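You operate a simulated robot arm through the tools that you are given. There is no shell and no other tool.

You run a simulated robot arm. Do the job below in one go: nothing can be reset, and whatever is moved stays where it is left.

## Task
Brush the swarf into the swarf tray and wipe up the oil stain.
Fine: both lie on the cleaning bench; yellow brush and cream handled pad go back. Set down upright: yellow brush, cream handled pad. What is to be rubbed or washed off counts as gone when no trace of it is left.

It is judged by the outcome, as a careful person would: the job done as asked, and still so three seconds after it is handed in. It fails if anything else is knocked over, pushed out of place, dropped, spilled or broken.

## Robot
A 7-joint arm with a two-finger parallel gripper, fixed in place. Base frame: the origin is at the foot of the arm, x ahead of it, y to its left, z up. Lengths are in mm, angles in degrees, forces in N, time in s.
With the tool pointing down near the work surface it reaches from about 100 to 480 mm from the base axis. Its first joint turns from -115.0 to 115.0 degrees. Payload 3.91 kg.
The tool frame sits at the grasp point between the pads (the TCP): z along the fingers, y along the line on which they close. The tips reach 30 mm beyond it. Largest opening 110 mm; finger width 20, thickness 10; the body of the gripper, 48 by 112 mm, starts 55 mm behind the TCP.
Orientation is that of the tool frame in the base frame, as a unit quaternion [x, y, z, w]. With the fingers straight down and closing along the base's y, the tool's x points along the base's -x, its y along +y and its z along -z.

## Interface
- The arm moves only by the tool servo_tool. Its argument "plan" is a list of rows, each an object (a shift or turn left out is 0, a gripper value left out holds the last) with "delta_rot": the turn, a rotation vector about the tool's x, y, z in degrees, a list of three; "delta_pos": the shift along the tool's x, y, z in mm, a list of three; "fingers": the closure, from 0 (fully open) to 1 (shut). In form: [{"delta_rot": [ax, ay, az], "delta_pos": [x, y, z], "fingers": fingers}, ...]. A call has 1 to 20 rows; each row is the pose to reach, as a shift and turn from the pose commanded when the call began, along the tool's axes at that moment. Rows are played at 5 a second. More than 50 mm and 8.6 degrees between two rows, or a gripper value outside its range, and nothing of the call is played. A pose out of reach is approached as far as the arm can. The call stops where the force on the tool passes 40 N (or 10 N more than at its start, if that is more) or the arm is blocked; 0.2 s more then pass. Each finger travels about 153 mm/s and halts on what it meets, pressing with about 36 N; the grip force reading is that of the motor and also rises with nothing between the fingers. The clock runs only during rows and for 0.2 s after the last one: add rows that repeat a pose to give the fingers time. It gives the time, the measured TCP pose, the force on the tool (base axes), the opening and the grip force at its end, in the units of the frame above (readings bear some noise), with the torque about the TCP (base axes, N m) and any sound that the robot's microphone picked up.
- Cameras (640 x 400 px; columns grow to the right, rows downward): "scene" is fixed at [51.5, 498.9, 1497.6]; the picture's right is [-0.16, -0.99, 0.00], its down [-0.70, 0.11, -0.70] and it looks along [0.69, -0.11, -0.71] (base axes); focal length 236 px, centre (320, 200). "wrist" rides on the gripper at [72, 17, -103] in the tool frame; the picture's right is [-0.23, 0.97, 0.00], its down [-0.76, -0.18, -0.62] and it looks along [-0.61, -0.14, 0.78] (tool axes); focal length 222 px, centre (320, 200). There is no depth. A picture from a camera that has moved, and an enlarged one, comes with that camera's place and axes in the base frame and with its lens.
- grab_frame(camera): a new picture of that camera. The clock stands still meanwhile.
- move_column(by): slides the trunk up (or, below 0, down) by that many mm; the arm rides with it, the base frame stays. It gives what a move gives, with no picture.
- enlarge(camera, box): a new picture of the part [left, top, right, bottom] of that camera's present view, enlarged. The clock stands still meanwhile.
- sign_off(): hands the job in; it is judged then, once.

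Nothing tells you positions but the pictures and the camera data. Unless the task says otherwise, let go and move clear before handing in.

The tools are called after "Call:" by a JSON object that holds its "method" and its "body". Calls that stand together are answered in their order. servo_tool: Moves the arm, as the interface text tells. Its arguments: {"type":"object","properties":{"plan":{"type":"array"}},"required":["plan"]} The other tools are called the same way: move_column (by) slides the trunk up or down; grab_frame (camera) takes a picture; enlarge (camera, box) takes an enlarged picture of a part of a camera's view; sign_off () hands the job in.

At the start:

```text
time: 0.0
ee_pos: [329.8, 349.5, 1292.2]
tool_rot: [0.0, 1.0, -0.001, -0.001]
contact_force: [-0.4, 0.6, 0.1]
torque: [-0.03, 0.0, 0.01]
grip_width: 110.0
grasp_force: 0.2
trunk travel left (down, up): [-825.0, 165.0]
```

scene: 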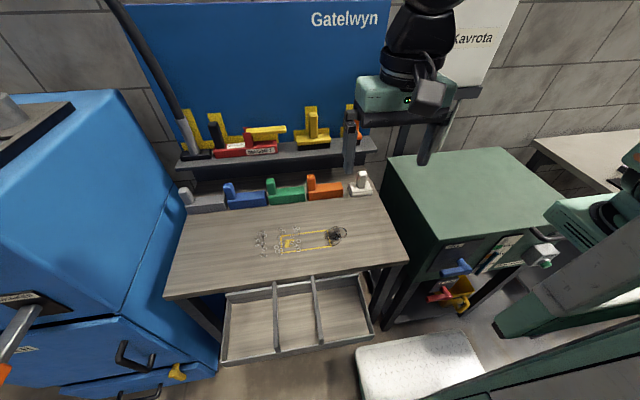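
wrist: 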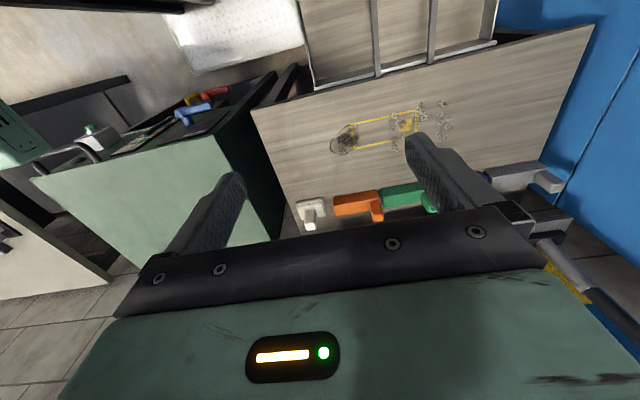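

I see a wooden bench with swarf and a dark oil stain, a row of tools behind it, and a tray-like drawer in front. I'll look closer before moving.

Call:
{"method": "enlarge", "body": {"camera": "scene", "box": [160, 90, 400, 240]}}

Call:
{"method": "enlarge", "body": {"camera": "scene", "box": [200, 200, 400, 325]}}

Call:
{"method": "enlarge", "body": {"camera": "wrist", "box": [260, 60, 580, 260]}}

Call:
{"method": "enlarge", "body": {"camera": "scene", "box": [400, 200, 600, 325]}}

```text
2.67 times, centred on (280, 165) of scene
camera zoom: at [51.5, 498.9, 1497.6], right [-0.16, -0.99, 0.0], down [-0.7, 0.11, -0.7], along [0.69, -0.11, -0.71], focal length 630 px, centre (427, 293)
```

zoom: 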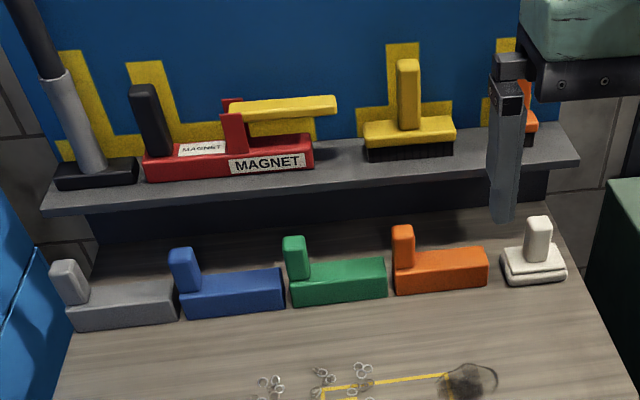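

```text
3.20 times, centred on (300, 262) of scene
camera zoom: at [51.5, 498.9, 1497.6], right [-0.16, -0.99, 0.0], down [-0.7, 0.11, -0.7], along [0.69, -0.11, -0.71], focal length 756 px, centre (384, 0)
```

zoom: 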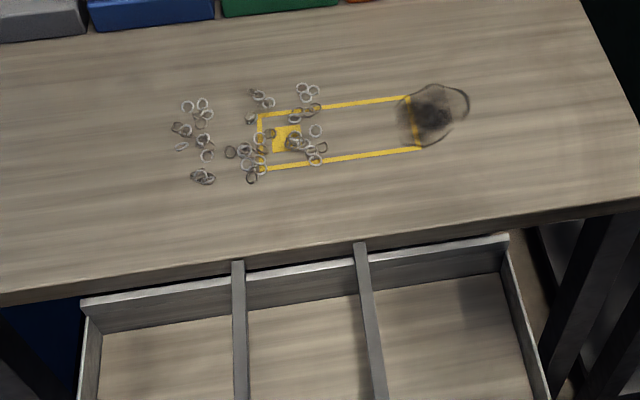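

```text
2.00 times, centred on (420, 160) of wrist
camera zoom: at [258.8, 367.2, 1396.1], right [0.23, 0.97, 0.0], down [0.76, -0.18, 0.62], along [0.61, -0.14, -0.78], focal length 444 px, centre (120, 280)
```

zoom: 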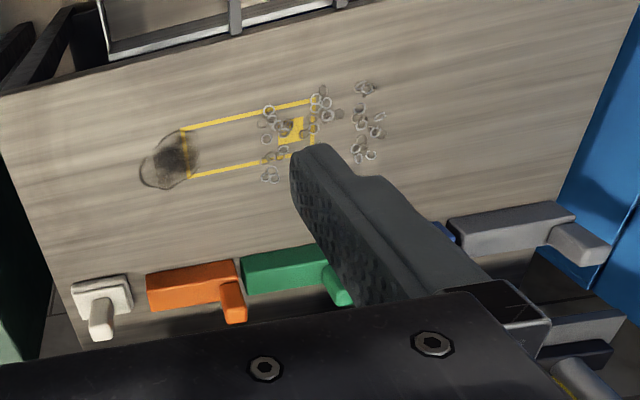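

```text
3.20 times, centred on (500, 262) of scene
camera zoom: at [51.5, 498.9, 1497.6], right [-0.16, -0.99, 0.0], down [-0.7, 0.11, -0.7], along [0.69, -0.11, -0.71], focal length 756 px, centre (-256, 0)
```

zoom: 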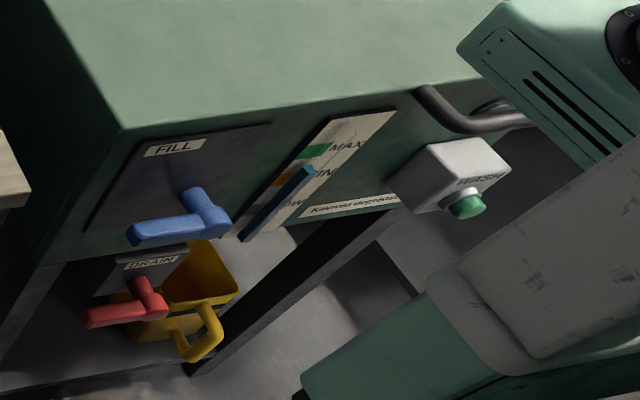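

The bench top comes out at about z 840, with the stain near (510, 375), the swarf around (520, 570) and the cream pad near (730, 222). The yellow brush stands on the back shelf. I want finer views of the drawer and tools.

Call:
{"method": "enlarge", "body": {"camera": "scene", "box": [210, 265, 390, 378]}}

Call:
{"method": "enlarge", "body": {"camera": "scene", "box": [245, 215, 355, 284]}}

Call:
{"method": "enlarge", "body": {"camera": "scene", "box": [280, 90, 380, 153]}}

Call:
{"method": "enlarge", "body": {"camera": "scene", "box": [0, 250, 240, 400]}}

Call:
{"method": "enlarge", "body": {"camera": "wrist", "box": [160, 0, 560, 110]}}

Call:
{"method": "enlarge", "body": {"camera": "scene", "box": [170, 160, 390, 298]}}

```text
3.54 times, centred on (300, 322) of scene
camera zoom: at [51.5, 498.9, 1497.6], right [-0.16, -0.99, 0.0], down [-0.7, 0.11, -0.7], along [0.69, -0.11, -0.71], focal length 836 px, centre (391, -230)
```

zoom: 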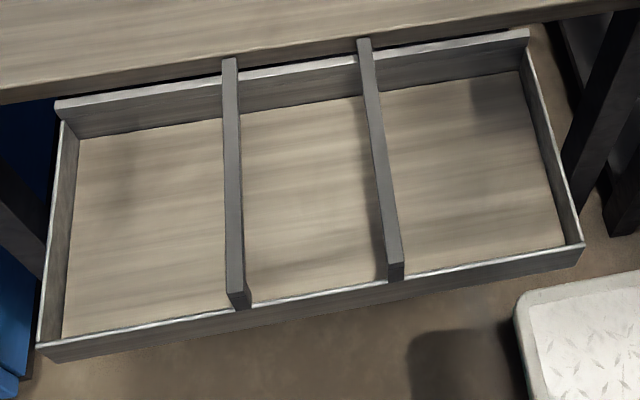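

```text
5.80 times, centred on (300, 250) of scene
camera zoom: at [51.5, 498.9, 1497.6], right [-0.16, -0.99, 0.0], down [-0.7, 0.11, -0.7], along [0.69, -0.11, -0.71], focal length 1370 px, centre (436, -87)
```

zoom: 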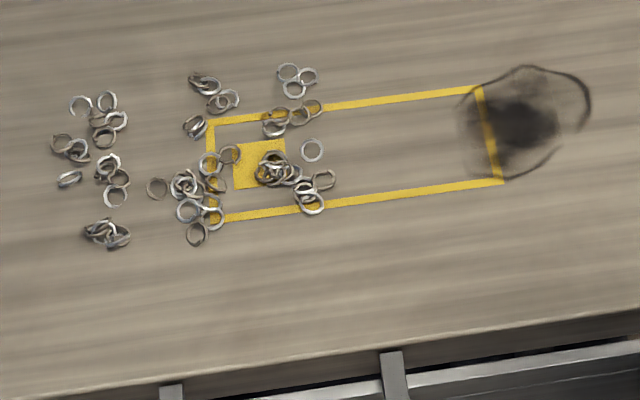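

```text
6.35 times, centred on (330, 122) of scene
camera zoom: at [51.5, 498.9, 1497.6], right [-0.16, -0.99, 0.0], down [-0.7, 0.11, -0.7], along [0.69, -0.11, -0.71], focal length 1500 px, centre (256, 698)
```

zoom: 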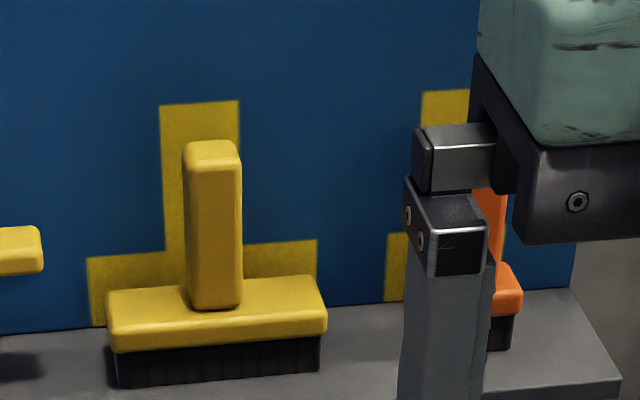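

```text
2.67 times, centred on (120, 325) of scene
camera zoom: at [51.5, 498.9, 1497.6], right [-0.16, -0.99, 0.0], down [-0.7, 0.11, -0.7], along [0.69, -0.11, -0.71], focal length 630 px, centre (853, -133)
```

zoom: 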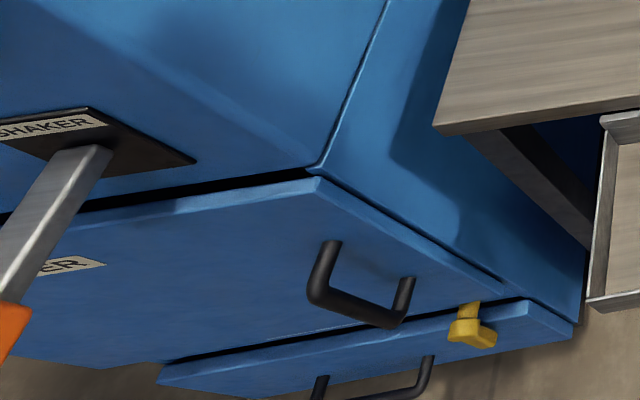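

```text
1.60 times, centred on (360, 55) of wrist
camera zoom: at [258.8, 367.2, 1396.1], right [0.23, 0.97, 0.0], down [0.76, -0.18, 0.62], along [0.61, -0.14, -0.78], focal length 355 px, centre (256, 432)
```

zoom: 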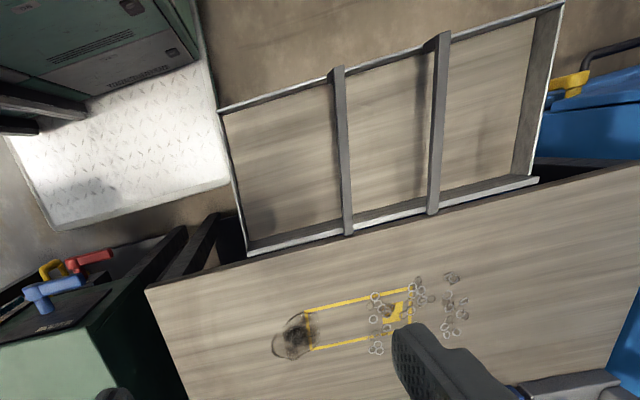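

```text
2.90 times, centred on (280, 229) of scene
camera zoom: at [51.5, 498.9, 1497.6], right [-0.16, -0.99, 0.0], down [-0.7, 0.11, -0.7], along [0.69, -0.11, -0.71], focal length 685 px, centre (436, 116)
```

zoom: 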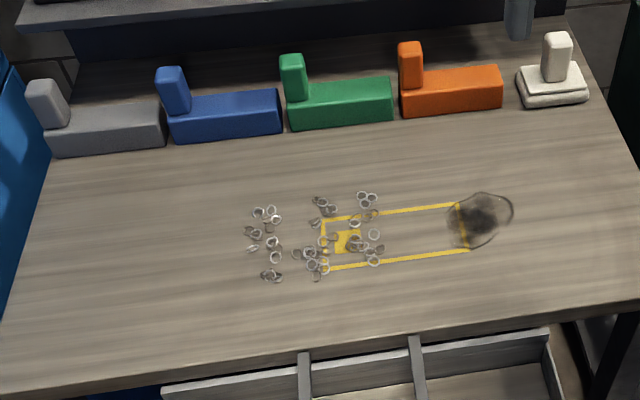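

The three-bay open tray hangs under the bench's front edge, so the swarf should go off that edge into it. I'll lower the trunk a bit, since the arm is high above the bench, and look again.

Call:
{"method": "move_column", "body": {"by": -200}}

Call:
{"method": "grab_frame", "body": {"camera": "scene"}}

Call:
{"method": "grab_frame", "body": {"camera": "wrist"}}

```text
time: 2.2
ee_pos: [331.4, 349.4, 1092.6]
tool_rot: [0.001, 1.0, 0.0, 0.0]
contact_force: [-0.4, 0.0, 0.4]
torque: [-0.02, 0.0, 0.01]
grip_width: 110.1
grasp_force: 0.0
trunk travel left (down, up): [-625.0, 365.0]
```

```text
taken
```

scene: 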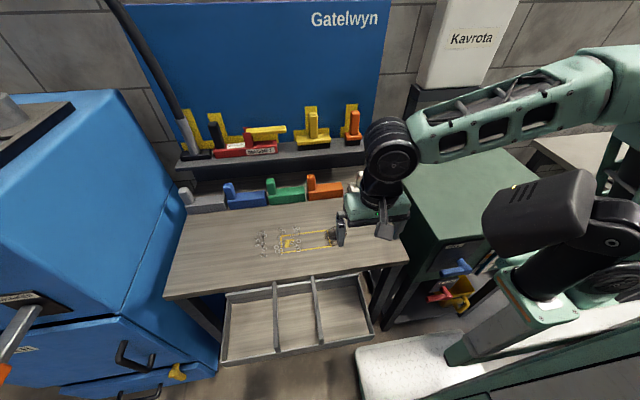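

```text
taken
camera wrist: at [258.8, 367.2, 1196.2], right [0.23, 0.97, 0.0], down [0.76, -0.18, 0.62], along [0.61, -0.14, -0.78], focal length 222 px, centre (320, 200)
```

wrist: 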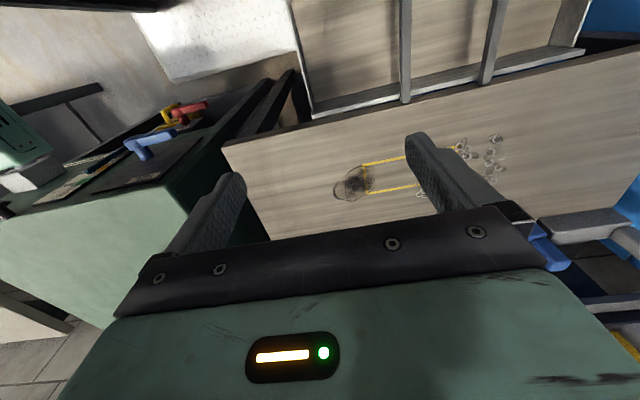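

The stain triangulates well at (512, 377, 840). I'll check how far out the arm can reach at this height.

Call:
{"method": "servo_tool", "body": {"plan": [{"delta_pos": [-40, 0, 0]}, {"delta_pos": [-80, 0, 0]}, {"delta_pos": [-120, 0, 0]}, {"delta_pos": [-160, 0, 0]}, {"delta_pos": [-200, 0, 0]}, {"delta_pos": [-200, 0, 0]}]}}

Call:
{"method": "grab_frame", "body": {"camera": "scene"}}

Call:
{"method": "grab_frame", "body": {"camera": "wrist"}}

```text
time: 3.6
ee_pos: [529.8, 350.9, 1091.7]
tool_rot: [0.0, 1.0, 0.0, 0.0]
contact_force: [-0.8, -0.4, 1.1]
torque: [0.03, -0.02, 0.02]
grip_width: 110.2
grasp_force: 0.0
trunk travel left (down, up): [-625.0, 365.0]
```

```text
taken
```

scene: 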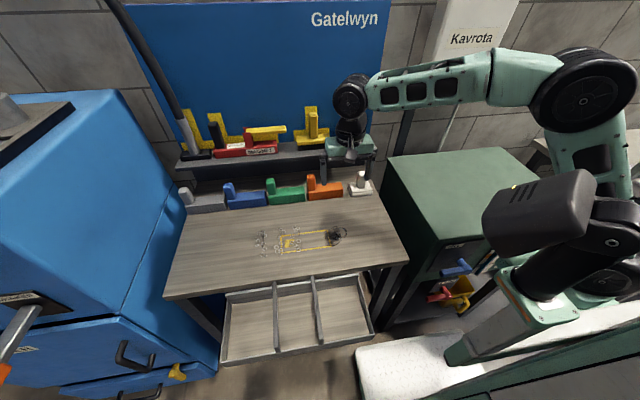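

```text
taken
camera wrist: at [458.1, 368.2, 1196.4], right [0.23, 0.97, 0.0], down [0.76, -0.18, 0.62], along [0.61, -0.14, -0.78], focal length 222 px, centre (320, 200)
```

wrist: 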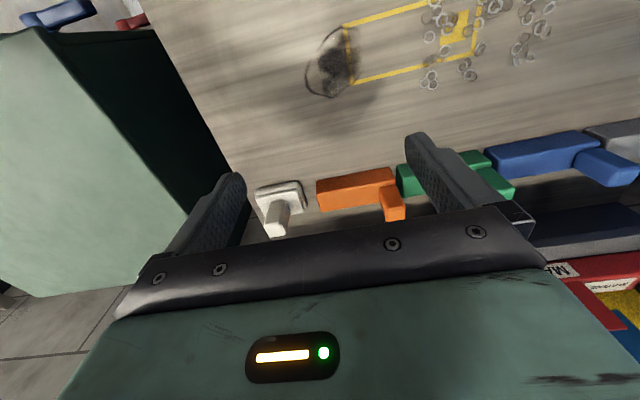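

Reach is fine. Now measuring the pad and the brush more precisely from this pose.

Call:
{"method": "enlarge", "body": {"camera": "wrist", "box": [230, 150, 430, 275]}}

Call:
{"method": "enlarge", "body": {"camera": "scene", "box": [320, 150, 400, 200]}}

Call:
{"method": "enlarge", "body": {"camera": "scene", "box": [280, 95, 360, 145]}}

Call:
{"method": "enlarge", "body": {"camera": "wrist", "box": [280, 0, 560, 110]}}

```text
3.20 times, centred on (330, 212) of wrist
camera zoom: at [458.1, 368.2, 1196.4], right [0.23, 0.97, 0.0], down [0.76, -0.18, 0.62], along [0.61, -0.14, -0.78], focal length 711 px, centre (288, 160)
```

zoom: 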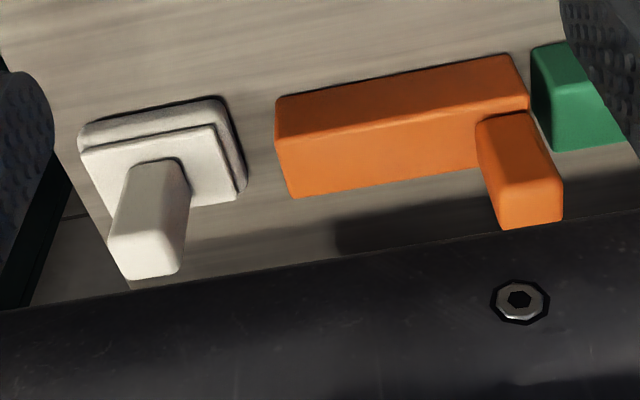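

```text
8.00 times, centred on (360, 175) of scene
camera zoom: at [51.5, 498.9, 1497.6], right [-0.16, -0.99, 0.0], down [-0.7, 0.11, -0.7], along [0.69, -0.11, -0.71], focal length 1890 px, centre (0, 400)
```

zoom: 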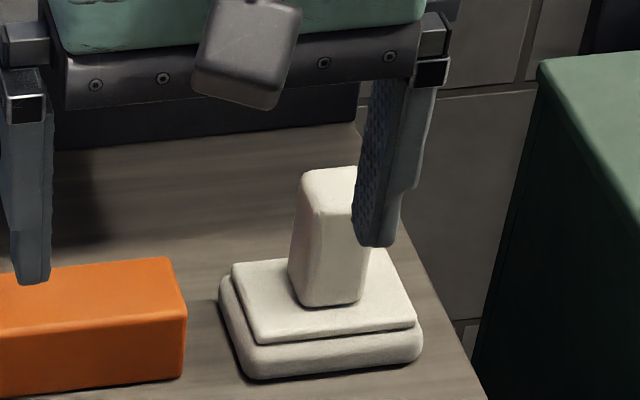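

```text
8.00 times, centred on (320, 120) of scene
camera zoom: at [51.5, 498.9, 1497.6], right [-0.16, -0.99, 0.0], down [-0.7, 0.11, -0.7], along [0.69, -0.11, -0.71], focal length 1890 px, centre (320, 840)
```

zoom: 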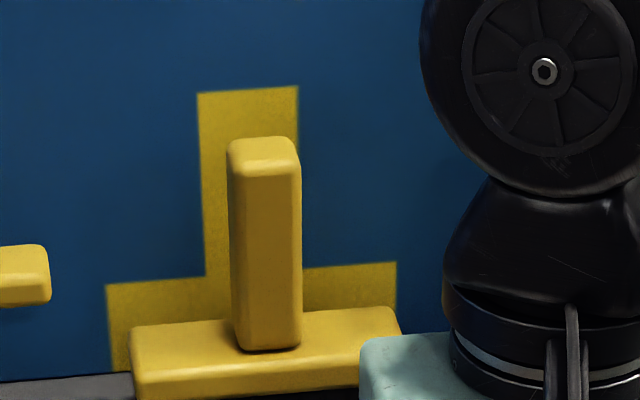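

```text
2.29 times, centred on (420, 55) of wrist
camera zoom: at [458.1, 368.2, 1196.4], right [0.23, 0.97, 0.0], down [0.76, -0.18, 0.62], along [0.61, -0.14, -0.78], focal length 508 px, centre (91, 531)
```

zoom: 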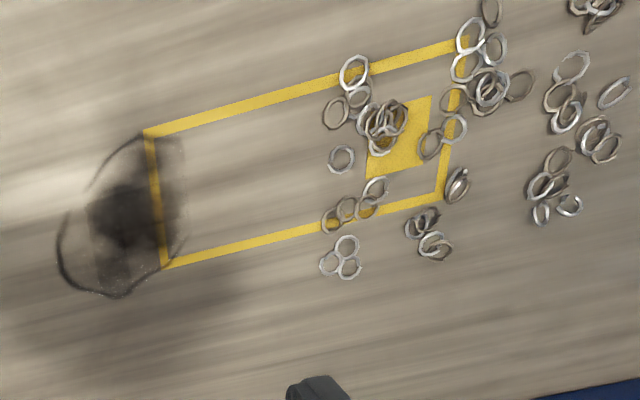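

The pad's base is centred near (718, 230), with its handle top around z 928. The back shelf may overhang, so I'll raise the trunk to measure the shelf and brush before going near them.

Call:
{"method": "move_column", "body": {"by": 220}}

Call:
{"method": "grab_frame", "body": {"camera": "wrist"}}

Call:
{"method": "grab_frame", "body": {"camera": "scene"}}

```text
time: 5.9
ee_pos: [528.3, 351.0, 1313.6]
tool_rot: [-0.001, 1.0, 0.0, 0.0]
contact_force: [0.3, -0.7, -0.7]
torque: [-0.02, 0.02, 0.02]
grip_width: 110.1
grasp_force: 0.1
trunk travel left (down, up): [-845.0, 145.0]
```

```text
taken
camera wrist: at [457.8, 368.2, 1416.2], right [0.23, 0.97, 0.0], down [0.76, -0.18, 0.62], along [0.61, -0.14, -0.78], focal length 222 px, centre (320, 200)
```

wrist: 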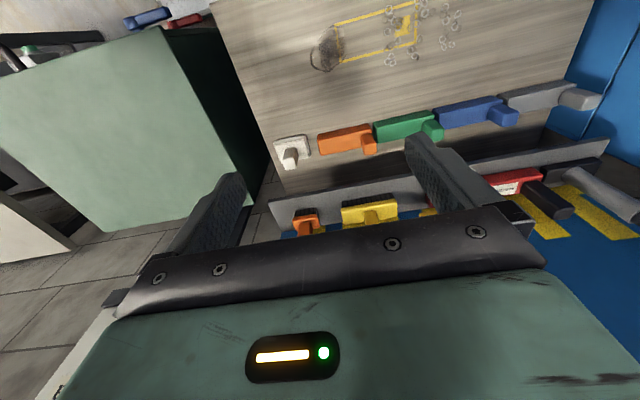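

```text
taken
```

scene: 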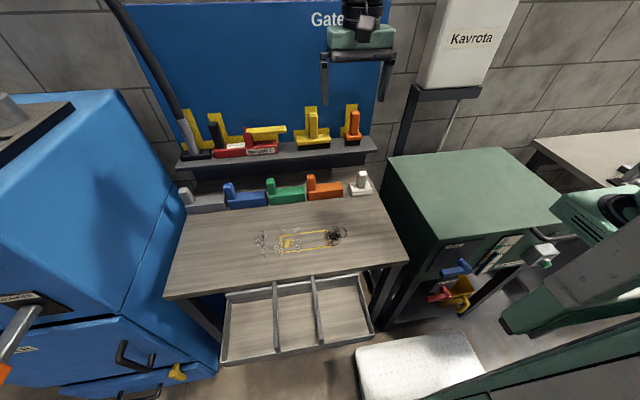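

Call:
{"method": "enlarge", "body": {"camera": "wrist", "box": [260, 130, 420, 230]}}

Call:
{"method": "enlarge", "body": {"camera": "scene", "box": [280, 95, 400, 170]}}

Call:
{"method": "enlarge", "body": {"camera": "scene", "box": [330, 150, 410, 200]}}

```text
4.00 times, centred on (340, 180) of wrist
camera zoom: at [457.8, 368.2, 1416.2], right [0.23, 0.97, 0.0], down [0.76, -0.18, 0.62], along [0.61, -0.14, -0.78], focal length 888 px, centre (240, 280)
```

zoom: 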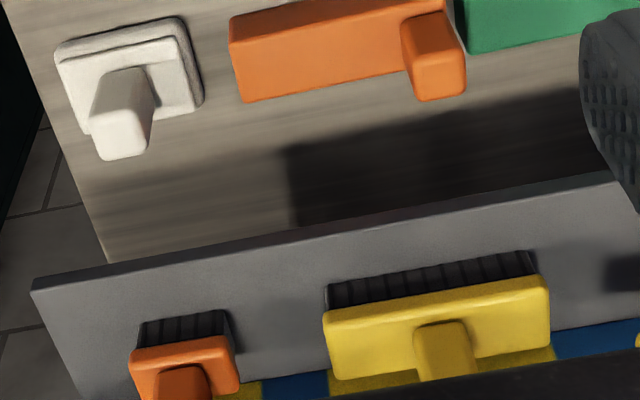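

```text
5.33 times, centred on (340, 132) of scene
camera zoom: at [51.5, 498.9, 1497.6], right [-0.16, -0.99, 0.0], down [-0.7, 0.11, -0.7], along [0.69, -0.11, -0.71], focal length 1260 px, centre (213, 560)
```

zoom: 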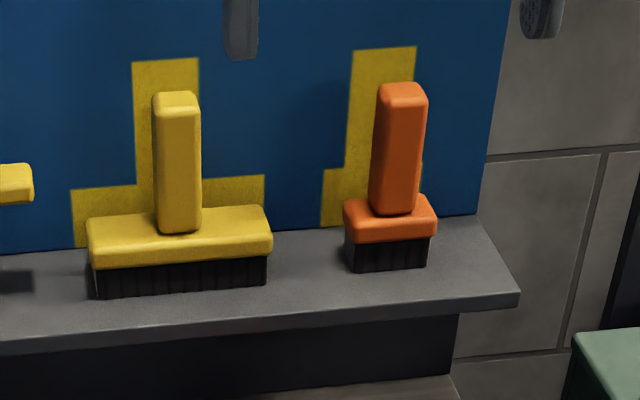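

```text
8.00 times, centred on (370, 175) of scene
camera zoom: at [51.5, 498.9, 1497.6], right [-0.16, -0.99, 0.0], down [-0.7, 0.11, -0.7], along [0.69, -0.11, -0.71], focal length 1890 px, centre (-80, 400)
```

zoom: 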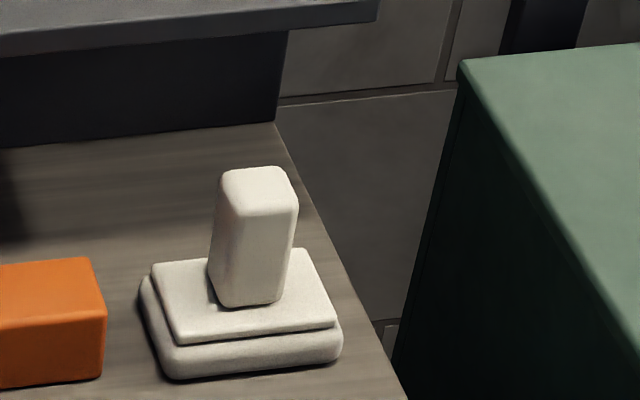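

Shelf: front edge at x≈764, top z≈997. The yellow brush spans y 342–464 with its front at x≈804 and its handle top at z≈1128. The pad handle is in front of the shelf, so a straight-down grasp works; I'll go over it now.

Call:
{"method": "move_column", "body": {"by": -220}}

Call:
{"method": "servo_tool", "body": {"plan": [{"delta_pos": [-40, -25, 0], "fingers": 0.3}, {"delta_pos": [-80, -50, 10]}, {"delta_pos": [-120, -75, 20]}, {"delta_pos": [-160, -100, 35]}, {"delta_pos": [-186, -121, 50]}, {"delta_pos": [-186, -121, 65]}, {"delta_pos": [-186, -121, 65]}]}}

Call:
{"method": "grab_frame", "body": {"camera": "scene"}}

Call:
{"method": "grab_frame", "body": {"camera": "wrist"}}

Call:
{"method": "enlarge", "body": {"camera": "scene", "box": [310, 80, 430, 205]}}

```text
time: 8.2
ee_pos: [528.8, 351.7, 1092.6]
tool_rot: [0.0, 1.0, 0.0, 0.0]
contact_force: [0.9, -0.4, -0.2]
torque: [0.0, -0.01, 0.01]
grip_width: 110.0
grasp_force: 0.0
trunk travel left (down, up): [-625.0, 365.0]
```

```text
time: 9.8
ee_pos: [716.7, 228.9, 1028.3]
tool_rot: [0.001, 1.0, 0.0, 0.0]
contact_force: [-0.5, 0.6, -0.3]
torque: [0.0, 0.0, 0.0]
grip_width: 77.0
grasp_force: 0.1
trunk travel left (down, up): [-625.0, 365.0]
```

```text
taken
```

scene: 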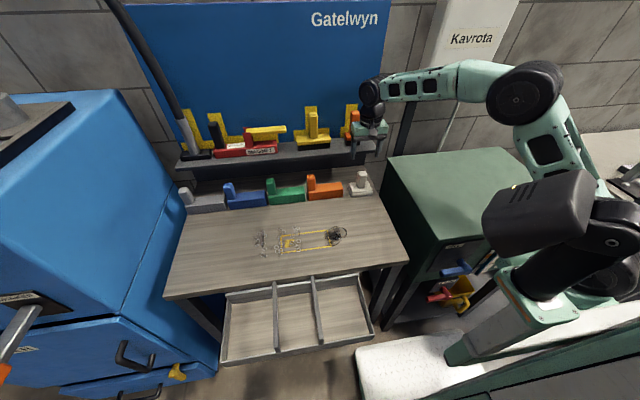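

```text
taken
camera wrist: at [645.4, 247.3, 1132.2], right [0.23, 0.97, 0.0], down [0.76, -0.18, 0.62], along [0.61, -0.14, -0.78], focal length 222 px, centre (320, 200)
```

wrist: 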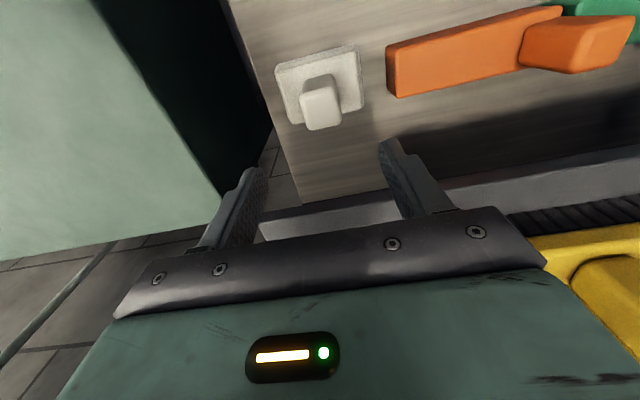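

```text
3.20 times, centred on (370, 142) of scene
camera zoom: at [51.5, 498.9, 1497.6], right [-0.16, -0.99, 0.0], down [-0.7, 0.11, -0.7], along [0.69, -0.11, -0.71], focal length 756 px, centre (160, 384)
```

zoom: 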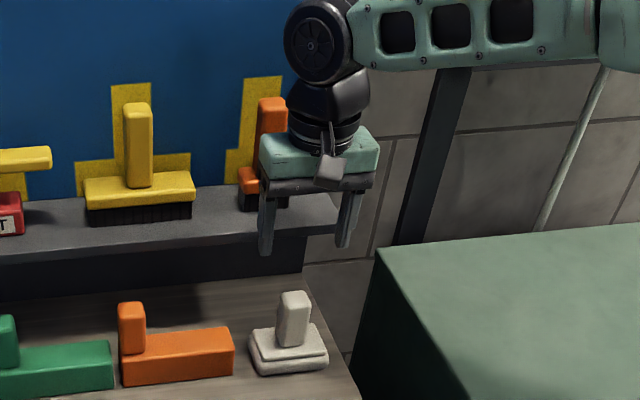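

Call:
{"method": "enlarge", "body": {"camera": "wrist", "box": [240, 20, 400, 145]}}

Call:
{"method": "enlarge", "body": {"camera": "scene", "box": [330, 160, 390, 205]}}

```text
3.20 times, centred on (320, 82) of wrist
camera zoom: at [645.4, 247.3, 1132.2], right [0.23, 0.97, 0.0], down [0.76, -0.18, 0.62], along [0.61, -0.14, -0.78], focal length 711 px, centre (320, 576)
```

zoom: 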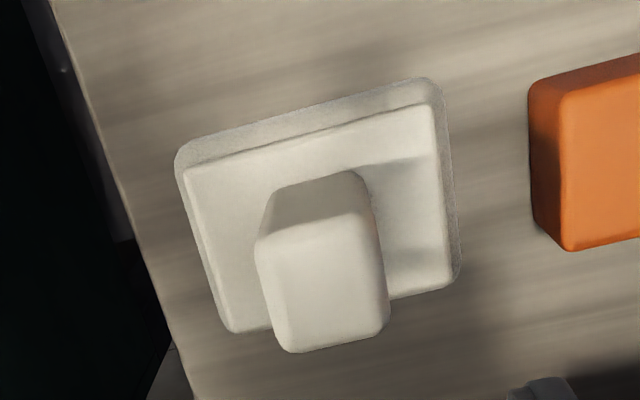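

```text
8.89 times, centred on (360, 182) of scene
camera zoom: at [51.5, 498.9, 1497.6], right [-0.16, -0.99, 0.0], down [-0.7, 0.11, -0.7], along [0.69, -0.11, -0.71], focal length 2100 px, centre (-36, 356)
```

zoom: 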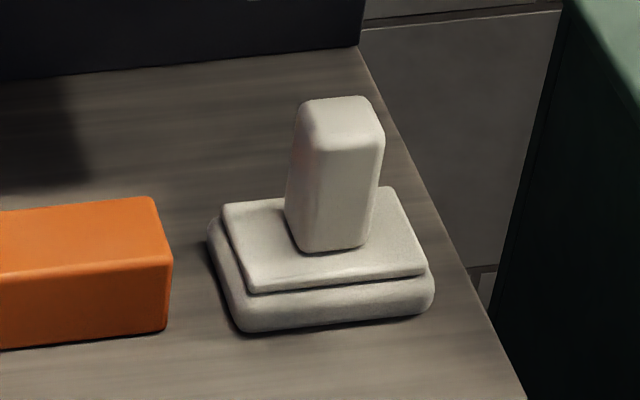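

A close wrist view puts the pad centre at about (706, 236), with the handle 32 mm wide and topping out at z≈921. I'll align there and descend partway.

Call:
{"method": "servo_tool", "body": {"plan": [{"delta_pos": [10.7, 7, 0]}, {"delta_pos": [10.7, 7, 25]}, {"delta_pos": [10.7, 7, 50]}, {"delta_pos": [10.7, 7, 70]}, {"delta_pos": [10.7, 7, 70]}]}}

Call:
{"method": "grab_frame", "body": {"camera": "wrist"}}

Call:
{"method": "enlarge", "body": {"camera": "scene", "box": [310, 120, 420, 205]}}

```text
time: 11.0
ee_pos: [704.7, 235.5, 959.8]
tool_rot: [0.0, 1.0, 0.0, 0.0]
contact_force: [0.4, 0.2, 0.9]
torque: [-0.04, -0.04, 0.04]
grip_width: 76.8
grasp_force: 0.1
trunk travel left (down, up): [-625.0, 365.0]
```

```text
taken
camera wrist: at [634.3, 254.6, 1062.5], right [0.23, 0.97, 0.0], down [0.76, -0.18, 0.62], along [0.61, -0.14, -0.78], focal length 222 px, centre (320, 200)
```

wrist: 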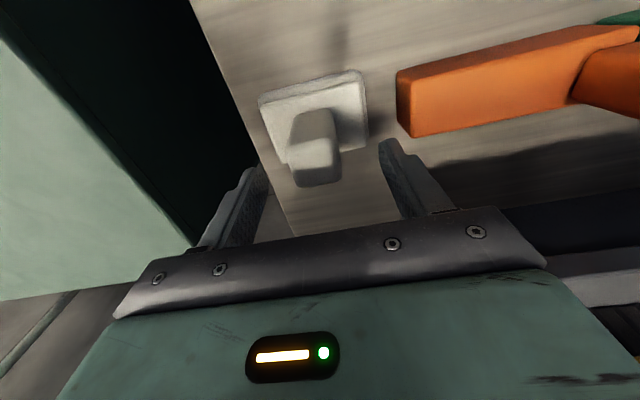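

```text
4.71 times, centred on (365, 162) of scene
camera zoom: at [51.5, 498.9, 1497.6], right [-0.16, -0.99, 0.0], down [-0.7, 0.11, -0.7], along [0.69, -0.11, -0.71], focal length 1112 px, centre (108, 376)
```

zoom: 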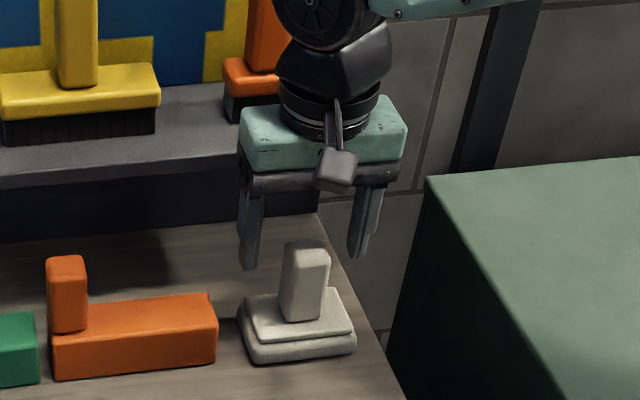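

The handle top lines up between the fingers. Descending and closing on it.

Call:
{"method": "servo_tool", "body": {"plan": [{"delta_pos": [-3, -1, 20]}, {"delta_pos": [-3, -1, 40]}, {"delta_pos": [-3, -1, 56]}, {"delta_pos": [-3, -1, 56]}, {"delta_pos": [-3, -1, 56], "fingers": 0.6}, {"delta_pos": [-3, -1, 56], "fingers": 0.85}, {"delta_pos": [-3, -1, 56], "fingers": 0.85}, {"delta_pos": [-3, -1, 56], "fingers": 0.85}]}}

Call:
{"method": "grab_frame", "body": {"camera": "wrist"}}

Call:
{"method": "enlarge", "body": {"camera": "scene", "box": [310, 120, 420, 205]}}

```text
time: 11.9
ee_pos: [710.2, 235.3, 909.9]
tool_rot: [0.001, 1.0, 0.002, 0.005]
contact_force: [-3.9, -2.6, 18.1]
torque: [-0.63, 0.16, -0.03]
grip_width: 77.1
grasp_force: 0.6
trunk travel left (down, up): [-625.0, 365.0]
stopped in row 4: the force on the tool passed its limit at 44 N (the readings are from after the stop); the commanded pose is now the measured one
```

```text
taken
camera wrist: at [637.1, 253.2, 1013.0], right [0.23, 0.97, 0.01], down [0.76, -0.18, 0.63], along [0.61, -0.14, -0.78], focal length 222 px, centre (320, 200)
```

wrist: 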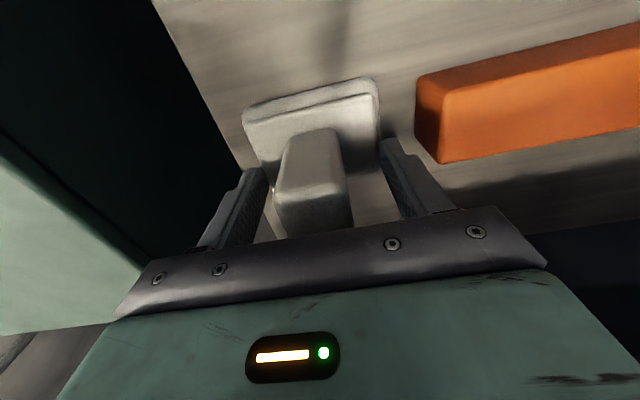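

```text
4.71 times, centred on (365, 162) of scene
camera zoom: at [51.5, 498.9, 1497.6], right [-0.16, -0.99, 0.0], down [-0.7, 0.11, -0.7], along [0.69, -0.11, -0.71], focal length 1112 px, centre (108, 376)
```

zoom: 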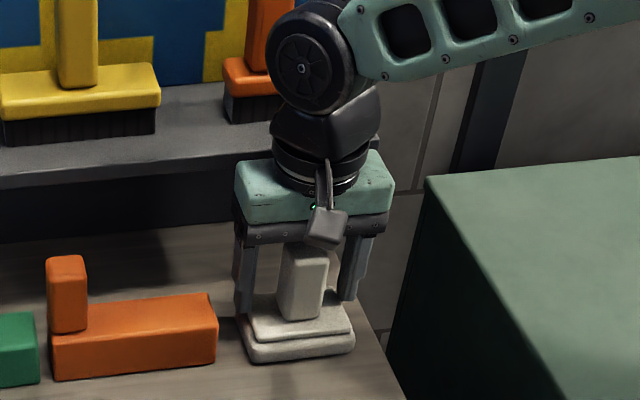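

The right fingertip touched the slab top at about z 880. I'll lift a few mm and close on the handle.

Call:
{"method": "servo_tool", "body": {"plan": [{"delta_pos": [0, 0, -5]}, {"delta_pos": [0, 0, -5]}, {"delta_pos": [0, 0, -5], "fingers": 0.6}, {"delta_pos": [0, 0, -5], "fingers": 0.8}, {"delta_pos": [0, 0, -5], "fingers": 0.85}, {"delta_pos": [0, 0, -5], "fingers": 0.85}]}}

Call:
{"method": "grab_frame", "body": {"camera": "wrist"}}

Call:
{"method": "enlarge", "body": {"camera": "scene", "box": [310, 120, 420, 205]}}

```text
time: 13.3
ee_pos: [710.0, 236.3, 911.6]
tool_rot: [0.0, 1.0, 0.002, 0.003]
contact_force: [0.5, -1.1, 0.2]
torque: [-0.04, -0.02, -0.02]
grip_width: 31.2
grasp_force: 36.0
trunk travel left (down, up): [-625.0, 365.0]
```

```text
taken
camera wrist: at [637.6, 253.2, 1015.3], right [0.23, 0.97, 0.0], down [0.76, -0.18, 0.63], along [0.61, -0.14, -0.78], focal length 222 px, centre (320, 200)
```

wrist: 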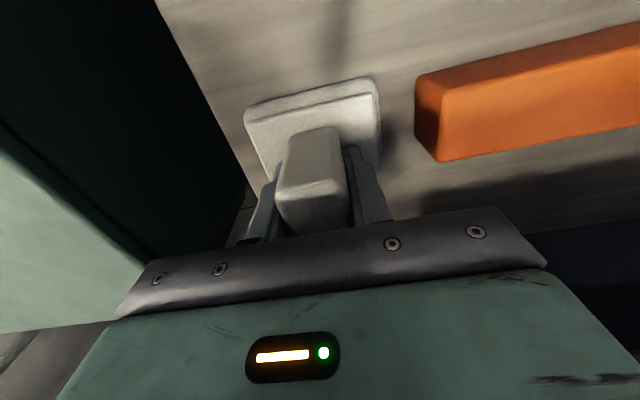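

```text
4.71 times, centred on (365, 162) of scene
camera zoom: at [51.5, 498.9, 1497.6], right [-0.16, -0.99, 0.0], down [-0.7, 0.11, -0.7], along [0.69, -0.11, -0.71], focal length 1112 px, centre (108, 376)
```

zoom: 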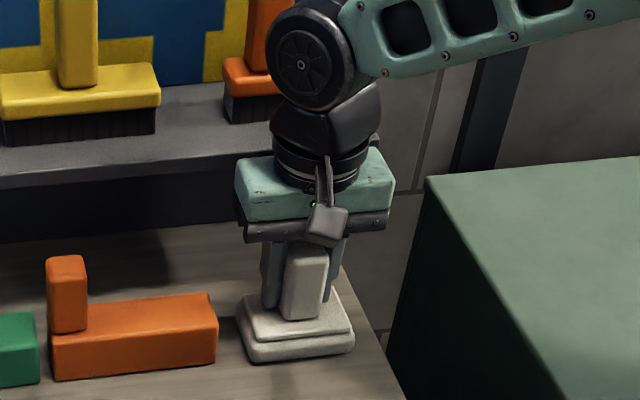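

The pad is held (31 mm grip). Resting height of the TCP with the pad on the bench is ≈911. I'll lift it, bring it forward first to clear the orange block, then over to the stain at (508, 377).

Call:
{"method": "servo_tool", "body": {"plan": [{"delta_pos": [0, 0, -20]}, {"delta_pos": [0, 0, -45]}, {"delta_pos": [30, 0, -60]}, {"delta_pos": [70, 0, -60]}, {"delta_pos": [110, 0, -60]}, {"delta_pos": [150, 20, -60]}, {"delta_pos": [180, 60, -60]}, {"delta_pos": [200, 100, -60]}, {"delta_pos": [202, 140, -60]}, {"delta_pos": [202, 141, -60]}]}}

Call:
{"method": "grab_frame", "body": {"camera": "wrist"}}

Call:
{"method": "enlarge", "body": {"camera": "scene", "box": [240, 130, 420, 270]}}

```text
time: 15.5
ee_pos: [508.6, 376.5, 973.0]
tool_rot: [0.0, 1.0, 0.002, 0.003]
contact_force: [0.3, -0.7, -0.6]
torque: [0.0, -0.01, -0.01]
grip_width: 31.8
grasp_force: 35.1
trunk travel left (down, up): [-625.0, 365.0]
```

```text
taken
camera wrist: at [434.5, 394.5, 1075.9], right [0.23, 0.97, 0.0], down [0.76, -0.18, 0.63], along [0.61, -0.14, -0.78], focal length 222 px, centre (320, 200)
```

wrist: 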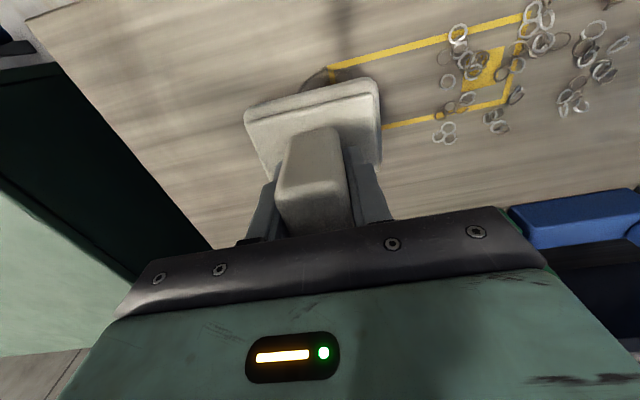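

```text
2.86 times, centred on (330, 200) of scene
camera zoom: at [51.5, 498.9, 1497.6], right [-0.16, -0.99, 0.0], down [-0.7, 0.11, -0.7], along [0.69, -0.11, -0.71], focal length 675 px, centre (291, 200)
```

zoom: 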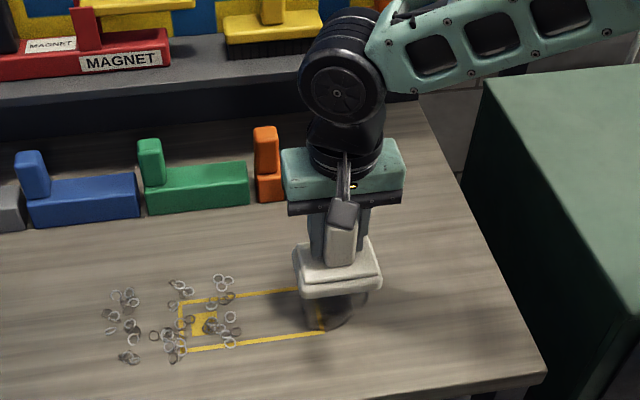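

Lowering the pad onto the stain and reading the contact force.

Call:
{"method": "servo_tool", "body": {"plan": [{"delta_pos": [0, 0, 25]}, {"delta_pos": [0, 0, 45]}, {"delta_pos": [0, 0, 55]}, {"delta_pos": [0, 0, 60]}, {"delta_pos": [0, 0, 62]}, {"delta_pos": [0, 0, 63]}, {"delta_pos": [0, 0, 63]}]}}

```text
time: 17.1
ee_pos: [509.4, 376.8, 911.9]
tool_rot: [0.001, 1.0, 0.003, 0.004]
contact_force: [0.5, 0.3, 32.9]
torque: [-1.11, 0.78, -0.06]
grip_width: 31.9
grasp_force: 36.2
trunk travel left (down, up): [-625.0, 365.0]
```

33 N is firm; I'll back off slightly and wipe in strokes across the stain.

Call:
{"method": "servo_tool", "body": {"plan": [{"delta_pos": [0, 0, -1.5]}, {"delta_pos": [-15, 0, -1.5]}, {"delta_pos": [-30, 0, -1.5]}, {"delta_pos": [-45, 0, -1.5]}, {"delta_pos": [-30, 0, -1.5]}, {"delta_pos": [-15, 0, -1.5]}, {"delta_pos": [0, 0, -1.5]}, {"delta_pos": [15, 0, -1.5]}, {"delta_pos": [30, 0, -1.5]}, {"delta_pos": [45, 0, -1.5]}, {"delta_pos": [30, 8, -1.5]}, {"delta_pos": [15, 12, -1.5]}, {"delta_pos": [0, 12, -1.5]}, {"delta_pos": [-20, 12, -1.5]}, {"delta_pos": [-40, 12, -1.5]}]}}

Call:
{"method": "grab_frame", "body": {"camera": "wrist"}}

Call:
{"method": "enlarge", "body": {"camera": "scene", "box": [240, 130, 420, 270]}}

```text
time: 20.3
ee_pos: [548.0, 387.5, 909.3]
tool_rot: [0.001, 1.0, 0.003, 0.003]
contact_force: [-9.4, 0.9, 20.7]
torque: [-0.14, 0.47, -0.22]
grip_width: 31.6
grasp_force: 36.0
trunk travel left (down, up): [-625.0, 365.0]
```

```text
taken
camera wrist: at [474.9, 405.0, 1014.2], right [0.23, 0.97, 0.0], down [0.76, -0.18, 0.63], along [0.61, -0.14, -0.78], focal length 222 px, centre (320, 200)
```

wrist: 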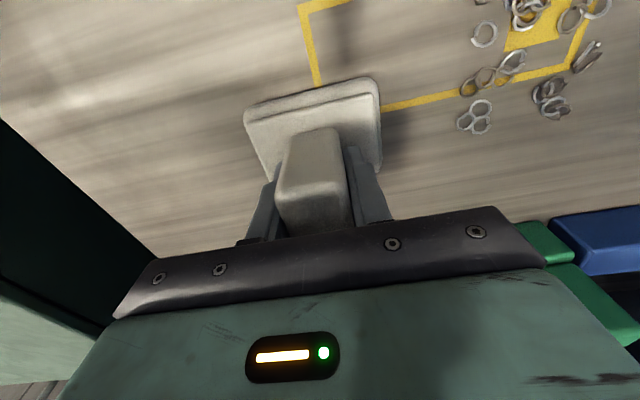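

```text
2.86 times, centred on (330, 200) of scene
camera zoom: at [51.5, 498.9, 1497.6], right [-0.16, -0.99, 0.0], down [-0.7, 0.11, -0.7], along [0.69, -0.11, -0.71], focal length 675 px, centre (291, 200)
```

zoom: 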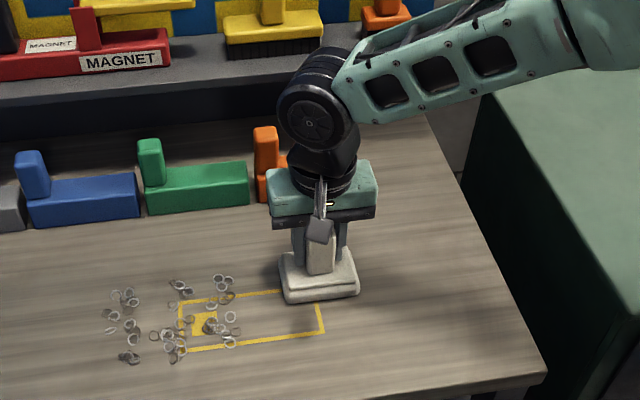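

The stain looks wiped away where it's visible. A few more strokes toward the lower-y side, then I'll lift and inspect.

Call:
{"method": "servo_tool", "body": {"plan": [{"delta_pos": [-5, -8, 0]}, {"delta_pos": [-5, -18, 0]}, {"delta_pos": [5, -26, 0]}, {"delta_pos": [20, -28, 0]}, {"delta_pos": [38, -28, 0]}, {"delta_pos": [56, -28, 0]}, {"delta_pos": [74, -28, 0]}, {"delta_pos": [90, -26, 0]}, {"delta_pos": [90, -12, 0]}, {"delta_pos": [80, 0, 0]}, {"delta_pos": [60, 3, 0]}, {"delta_pos": [40, 3, 0]}, {"delta_pos": [20, 3, 0]}, {"delta_pos": [0, 0, 0]}, {"delta_pos": [-40, -20, 0]}, {"delta_pos": [-40, -20, -20]}, {"delta_pos": [-40, -20, -60]}]}}

Call:
{"method": "grab_frame", "body": {"camera": "wrist"}}

Call:
{"method": "enlarge", "body": {"camera": "scene", "box": [280, 200, 380, 270]}}

Call:
{"method": "enlarge", "body": {"camera": "wrist", "box": [200, 0, 400, 125]}}

```text
time: 23.9
ee_pos: [588.3, 368.3, 967.7]
tool_rot: [0.001, 1.0, 0.001, 0.003]
contact_force: [0.8, 0.0, -0.7]
torque: [-0.03, 0.02, -0.03]
grip_width: 31.7
grasp_force: 35.7
trunk travel left (down, up): [-625.0, 365.0]
```

```text
taken
camera wrist: at [515.2, 386.0, 1071.2], right [0.23, 0.97, 0.0], down [0.76, -0.18, 0.63], along [0.61, -0.14, -0.78], focal length 222 px, centre (320, 200)
```

wrist: 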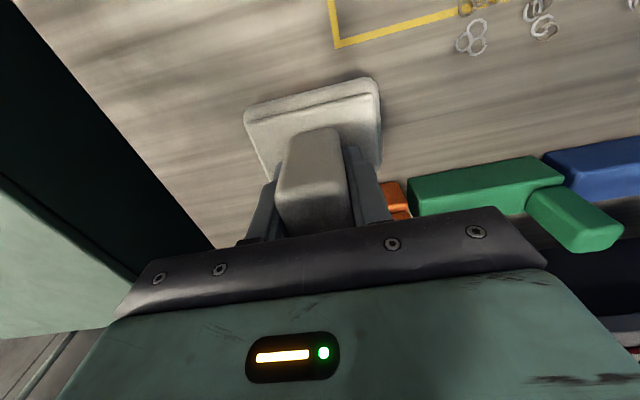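

```text
5.71 times, centred on (330, 235) of scene
camera zoom: at [51.5, 498.9, 1497.6], right [-0.16, -0.99, 0.0], down [-0.7, 0.11, -0.7], along [0.69, -0.11, -0.71], focal length 1350 px, centre (263, 0)
```

zoom: 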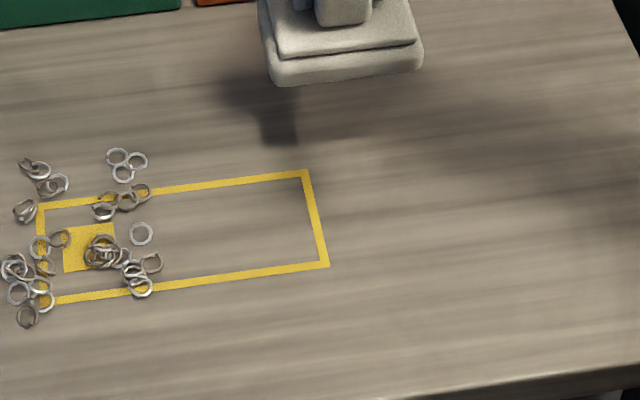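

```text
3.20 times, centred on (300, 62) of wrist
camera zoom: at [515.2, 386.0, 1071.2], right [0.23, 0.97, 0.0], down [0.76, -0.18, 0.63], along [0.61, -0.14, -0.78], focal length 711 px, centre (384, 640)
```

zoom: 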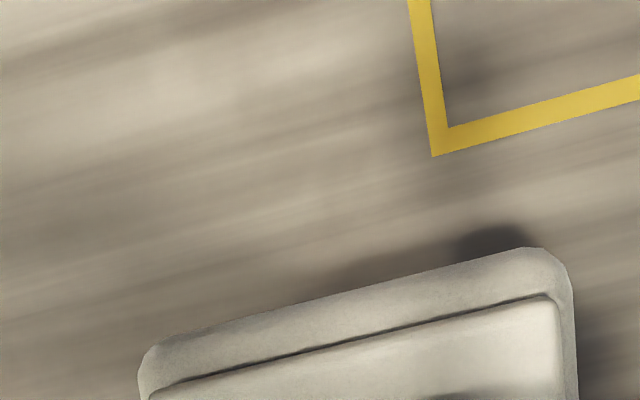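

The stain is gone (dark patches are shadows; I'll re-verify later). Returning the pad to its place at (710, 236).

Call:
{"method": "servo_tool", "body": {"plan": [{"delta_pos": [0, -40, 0]}, {"delta_pos": [0, -80, 0]}, {"delta_pos": [0, -115, 0]}, {"delta_pos": [-25, -132, 0]}, {"delta_pos": [-60, -132, 0]}, {"delta_pos": [-95, -132, 0]}, {"delta_pos": [-115, -132, 0]}, {"delta_pos": [-121.7, -132, 0]}, {"delta_pos": [-121.7, -132, 20]}, {"delta_pos": [-121.7, -132, 40]}, {"delta_pos": [-121.7, -132, 50]}, {"delta_pos": [-121.7, -132, 50]}]}}

Call:
{"method": "grab_frame", "body": {"camera": "wrist"}}

Call:
{"method": "enlarge", "body": {"camera": "scene", "box": [310, 120, 420, 205]}}

Call:
{"method": "enlarge", "body": {"camera": "scene", "box": [280, 200, 380, 270]}}

```text
time: 26.5
ee_pos: [709.5, 236.1, 921.0]
tool_rot: [0.0, 1.0, 0.002, 0.003]
contact_force: [0.0, -0.2, -2.0]
torque: [-0.01, -0.04, 0.02]
grip_width: 31.6
grasp_force: 36.3
trunk travel left (down, up): [-625.0, 365.0]
```

```text
taken
camera wrist: at [637.6, 253.3, 1023.4], right [0.23, 0.97, 0.0], down [0.76, -0.18, 0.63], along [0.61, -0.14, -0.78], focal length 222 px, centre (320, 200)
```

wrist: 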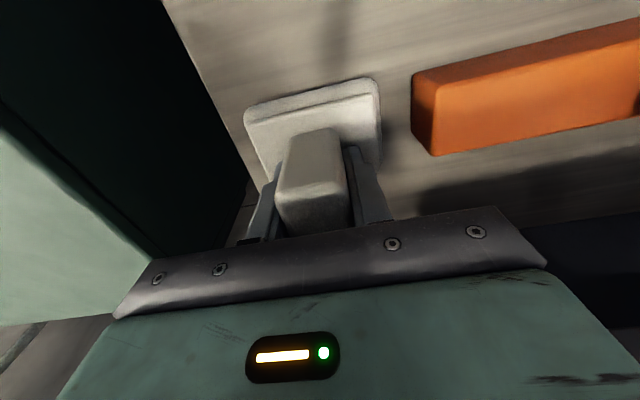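

```text
4.71 times, centred on (365, 162) of scene
camera zoom: at [51.5, 498.9, 1497.6], right [-0.16, -0.99, 0.0], down [-0.7, 0.11, -0.7], along [0.69, -0.11, -0.71], focal length 1112 px, centre (108, 376)
```

zoom: 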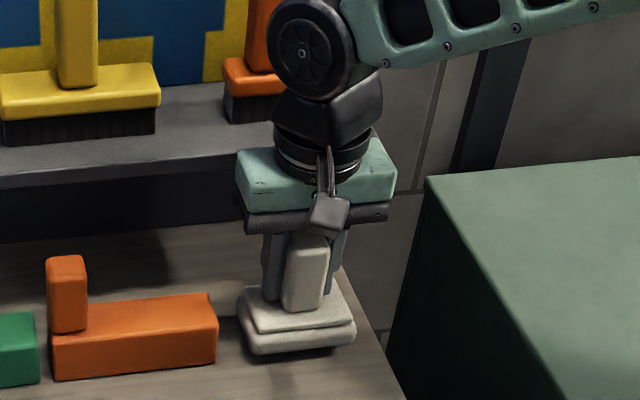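

```text
5.71 times, centred on (330, 235) of scene
camera zoom: at [51.5, 498.9, 1497.6], right [-0.16, -0.99, 0.0], down [-0.7, 0.11, -0.7], along [0.69, -0.11, -0.71], focal length 1350 px, centre (263, 0)
```

zoom: 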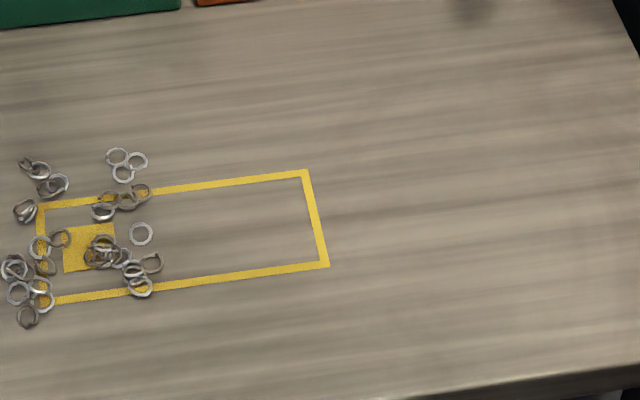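

No trace of oil remains. Setting the pad down, releasing and rising.

Call:
{"method": "servo_tool", "body": {"plan": [{"delta_pos": [0, 0, 5]}, {"delta_pos": [0, 0, 8]}, {"delta_pos": [0, 0, 9.5]}, {"delta_pos": [0, 0, 9.5]}]}}

```text
time: 27.5
ee_pos: [709.8, 235.6, 910.5]
tool_rot: [-0.001, 1.0, 0.002, 0.003]
contact_force: [-0.5, -0.5, -0.4]
torque: [-0.03, -0.02, 0.02]
grip_width: 31.6
grasp_force: 36.1
trunk travel left (down, up): [-625.0, 365.0]
```

Call:
{"method": "servo_tool", "body": {"plan": [{"delta_pos": [0, 0, 1]}, {"delta_pos": [0, 0, 2]}, {"delta_pos": [0, 0, 2]}]}}

```text
time: 28.3
ee_pos: [710.0, 236.4, 910.8]
tool_rot: [0.0, 1.0, 0.002, 0.004]
contact_force: [-1.7, -1.7, 16.7]
torque: [-0.82, 0.24, -0.06]
grip_width: 31.6
grasp_force: 36.0
trunk travel left (down, up): [-625.0, 365.0]
```

Call:
{"method": "servo_tool", "body": {"plan": [{"delta_pos": [0, 0, -1]}, {"delta_pos": [0, 0, -1], "fingers": 0.65}, {"delta_pos": [0, 0, -1], "fingers": 0.5}, {"delta_pos": [0, 0, -1], "fingers": 0.4}, {"delta_pos": [0, 0, -1], "fingers": 0.35}, {"delta_pos": [0, 0, -20]}, {"delta_pos": [0, 0, -50]}, {"delta_pos": [0, 0, -90]}, {"delta_pos": [0, 0, -120]}, {"delta_pos": [0, 0, -120]}]}}

Call:
{"method": "grab_frame", "body": {"camera": "wrist"}}

Call:
{"method": "enlarge", "body": {"camera": "scene", "box": [310, 120, 420, 205]}}

```text
time: 30.5
ee_pos: [709.0, 235.9, 1029.2]
tool_rot: [0.0, 1.0, 0.003, 0.003]
contact_force: [0.7, 0.8, 0.0]
torque: [-0.05, 0.01, 0.02]
grip_width: 71.4
grasp_force: 0.3
trunk travel left (down, up): [-625.0, 365.0]
```

```text
taken
camera wrist: at [636.7, 252.1, 1133.4], right [0.23, 0.97, 0.0], down [0.76, -0.18, 0.63], along [0.61, -0.14, -0.78], focal length 222 px, centre (320, 200)
```

wrist: 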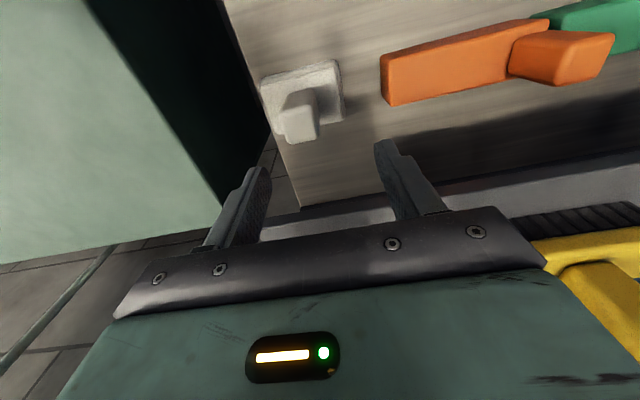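

```text
4.71 times, centred on (365, 162) of scene
camera zoom: at [51.5, 498.9, 1497.6], right [-0.16, -0.99, 0.0], down [-0.7, 0.11, -0.7], along [0.69, -0.11, -0.71], focal length 1112 px, centre (108, 376)
```

zoom: 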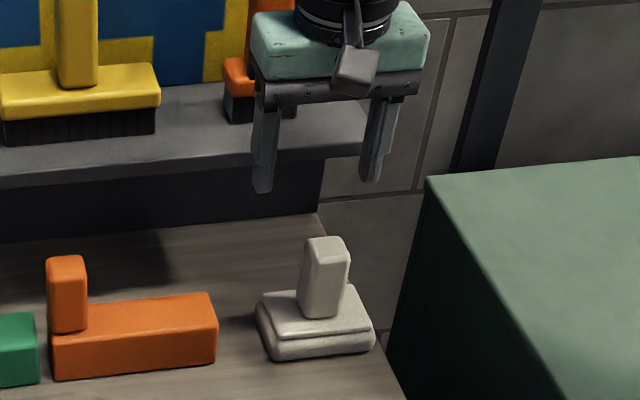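

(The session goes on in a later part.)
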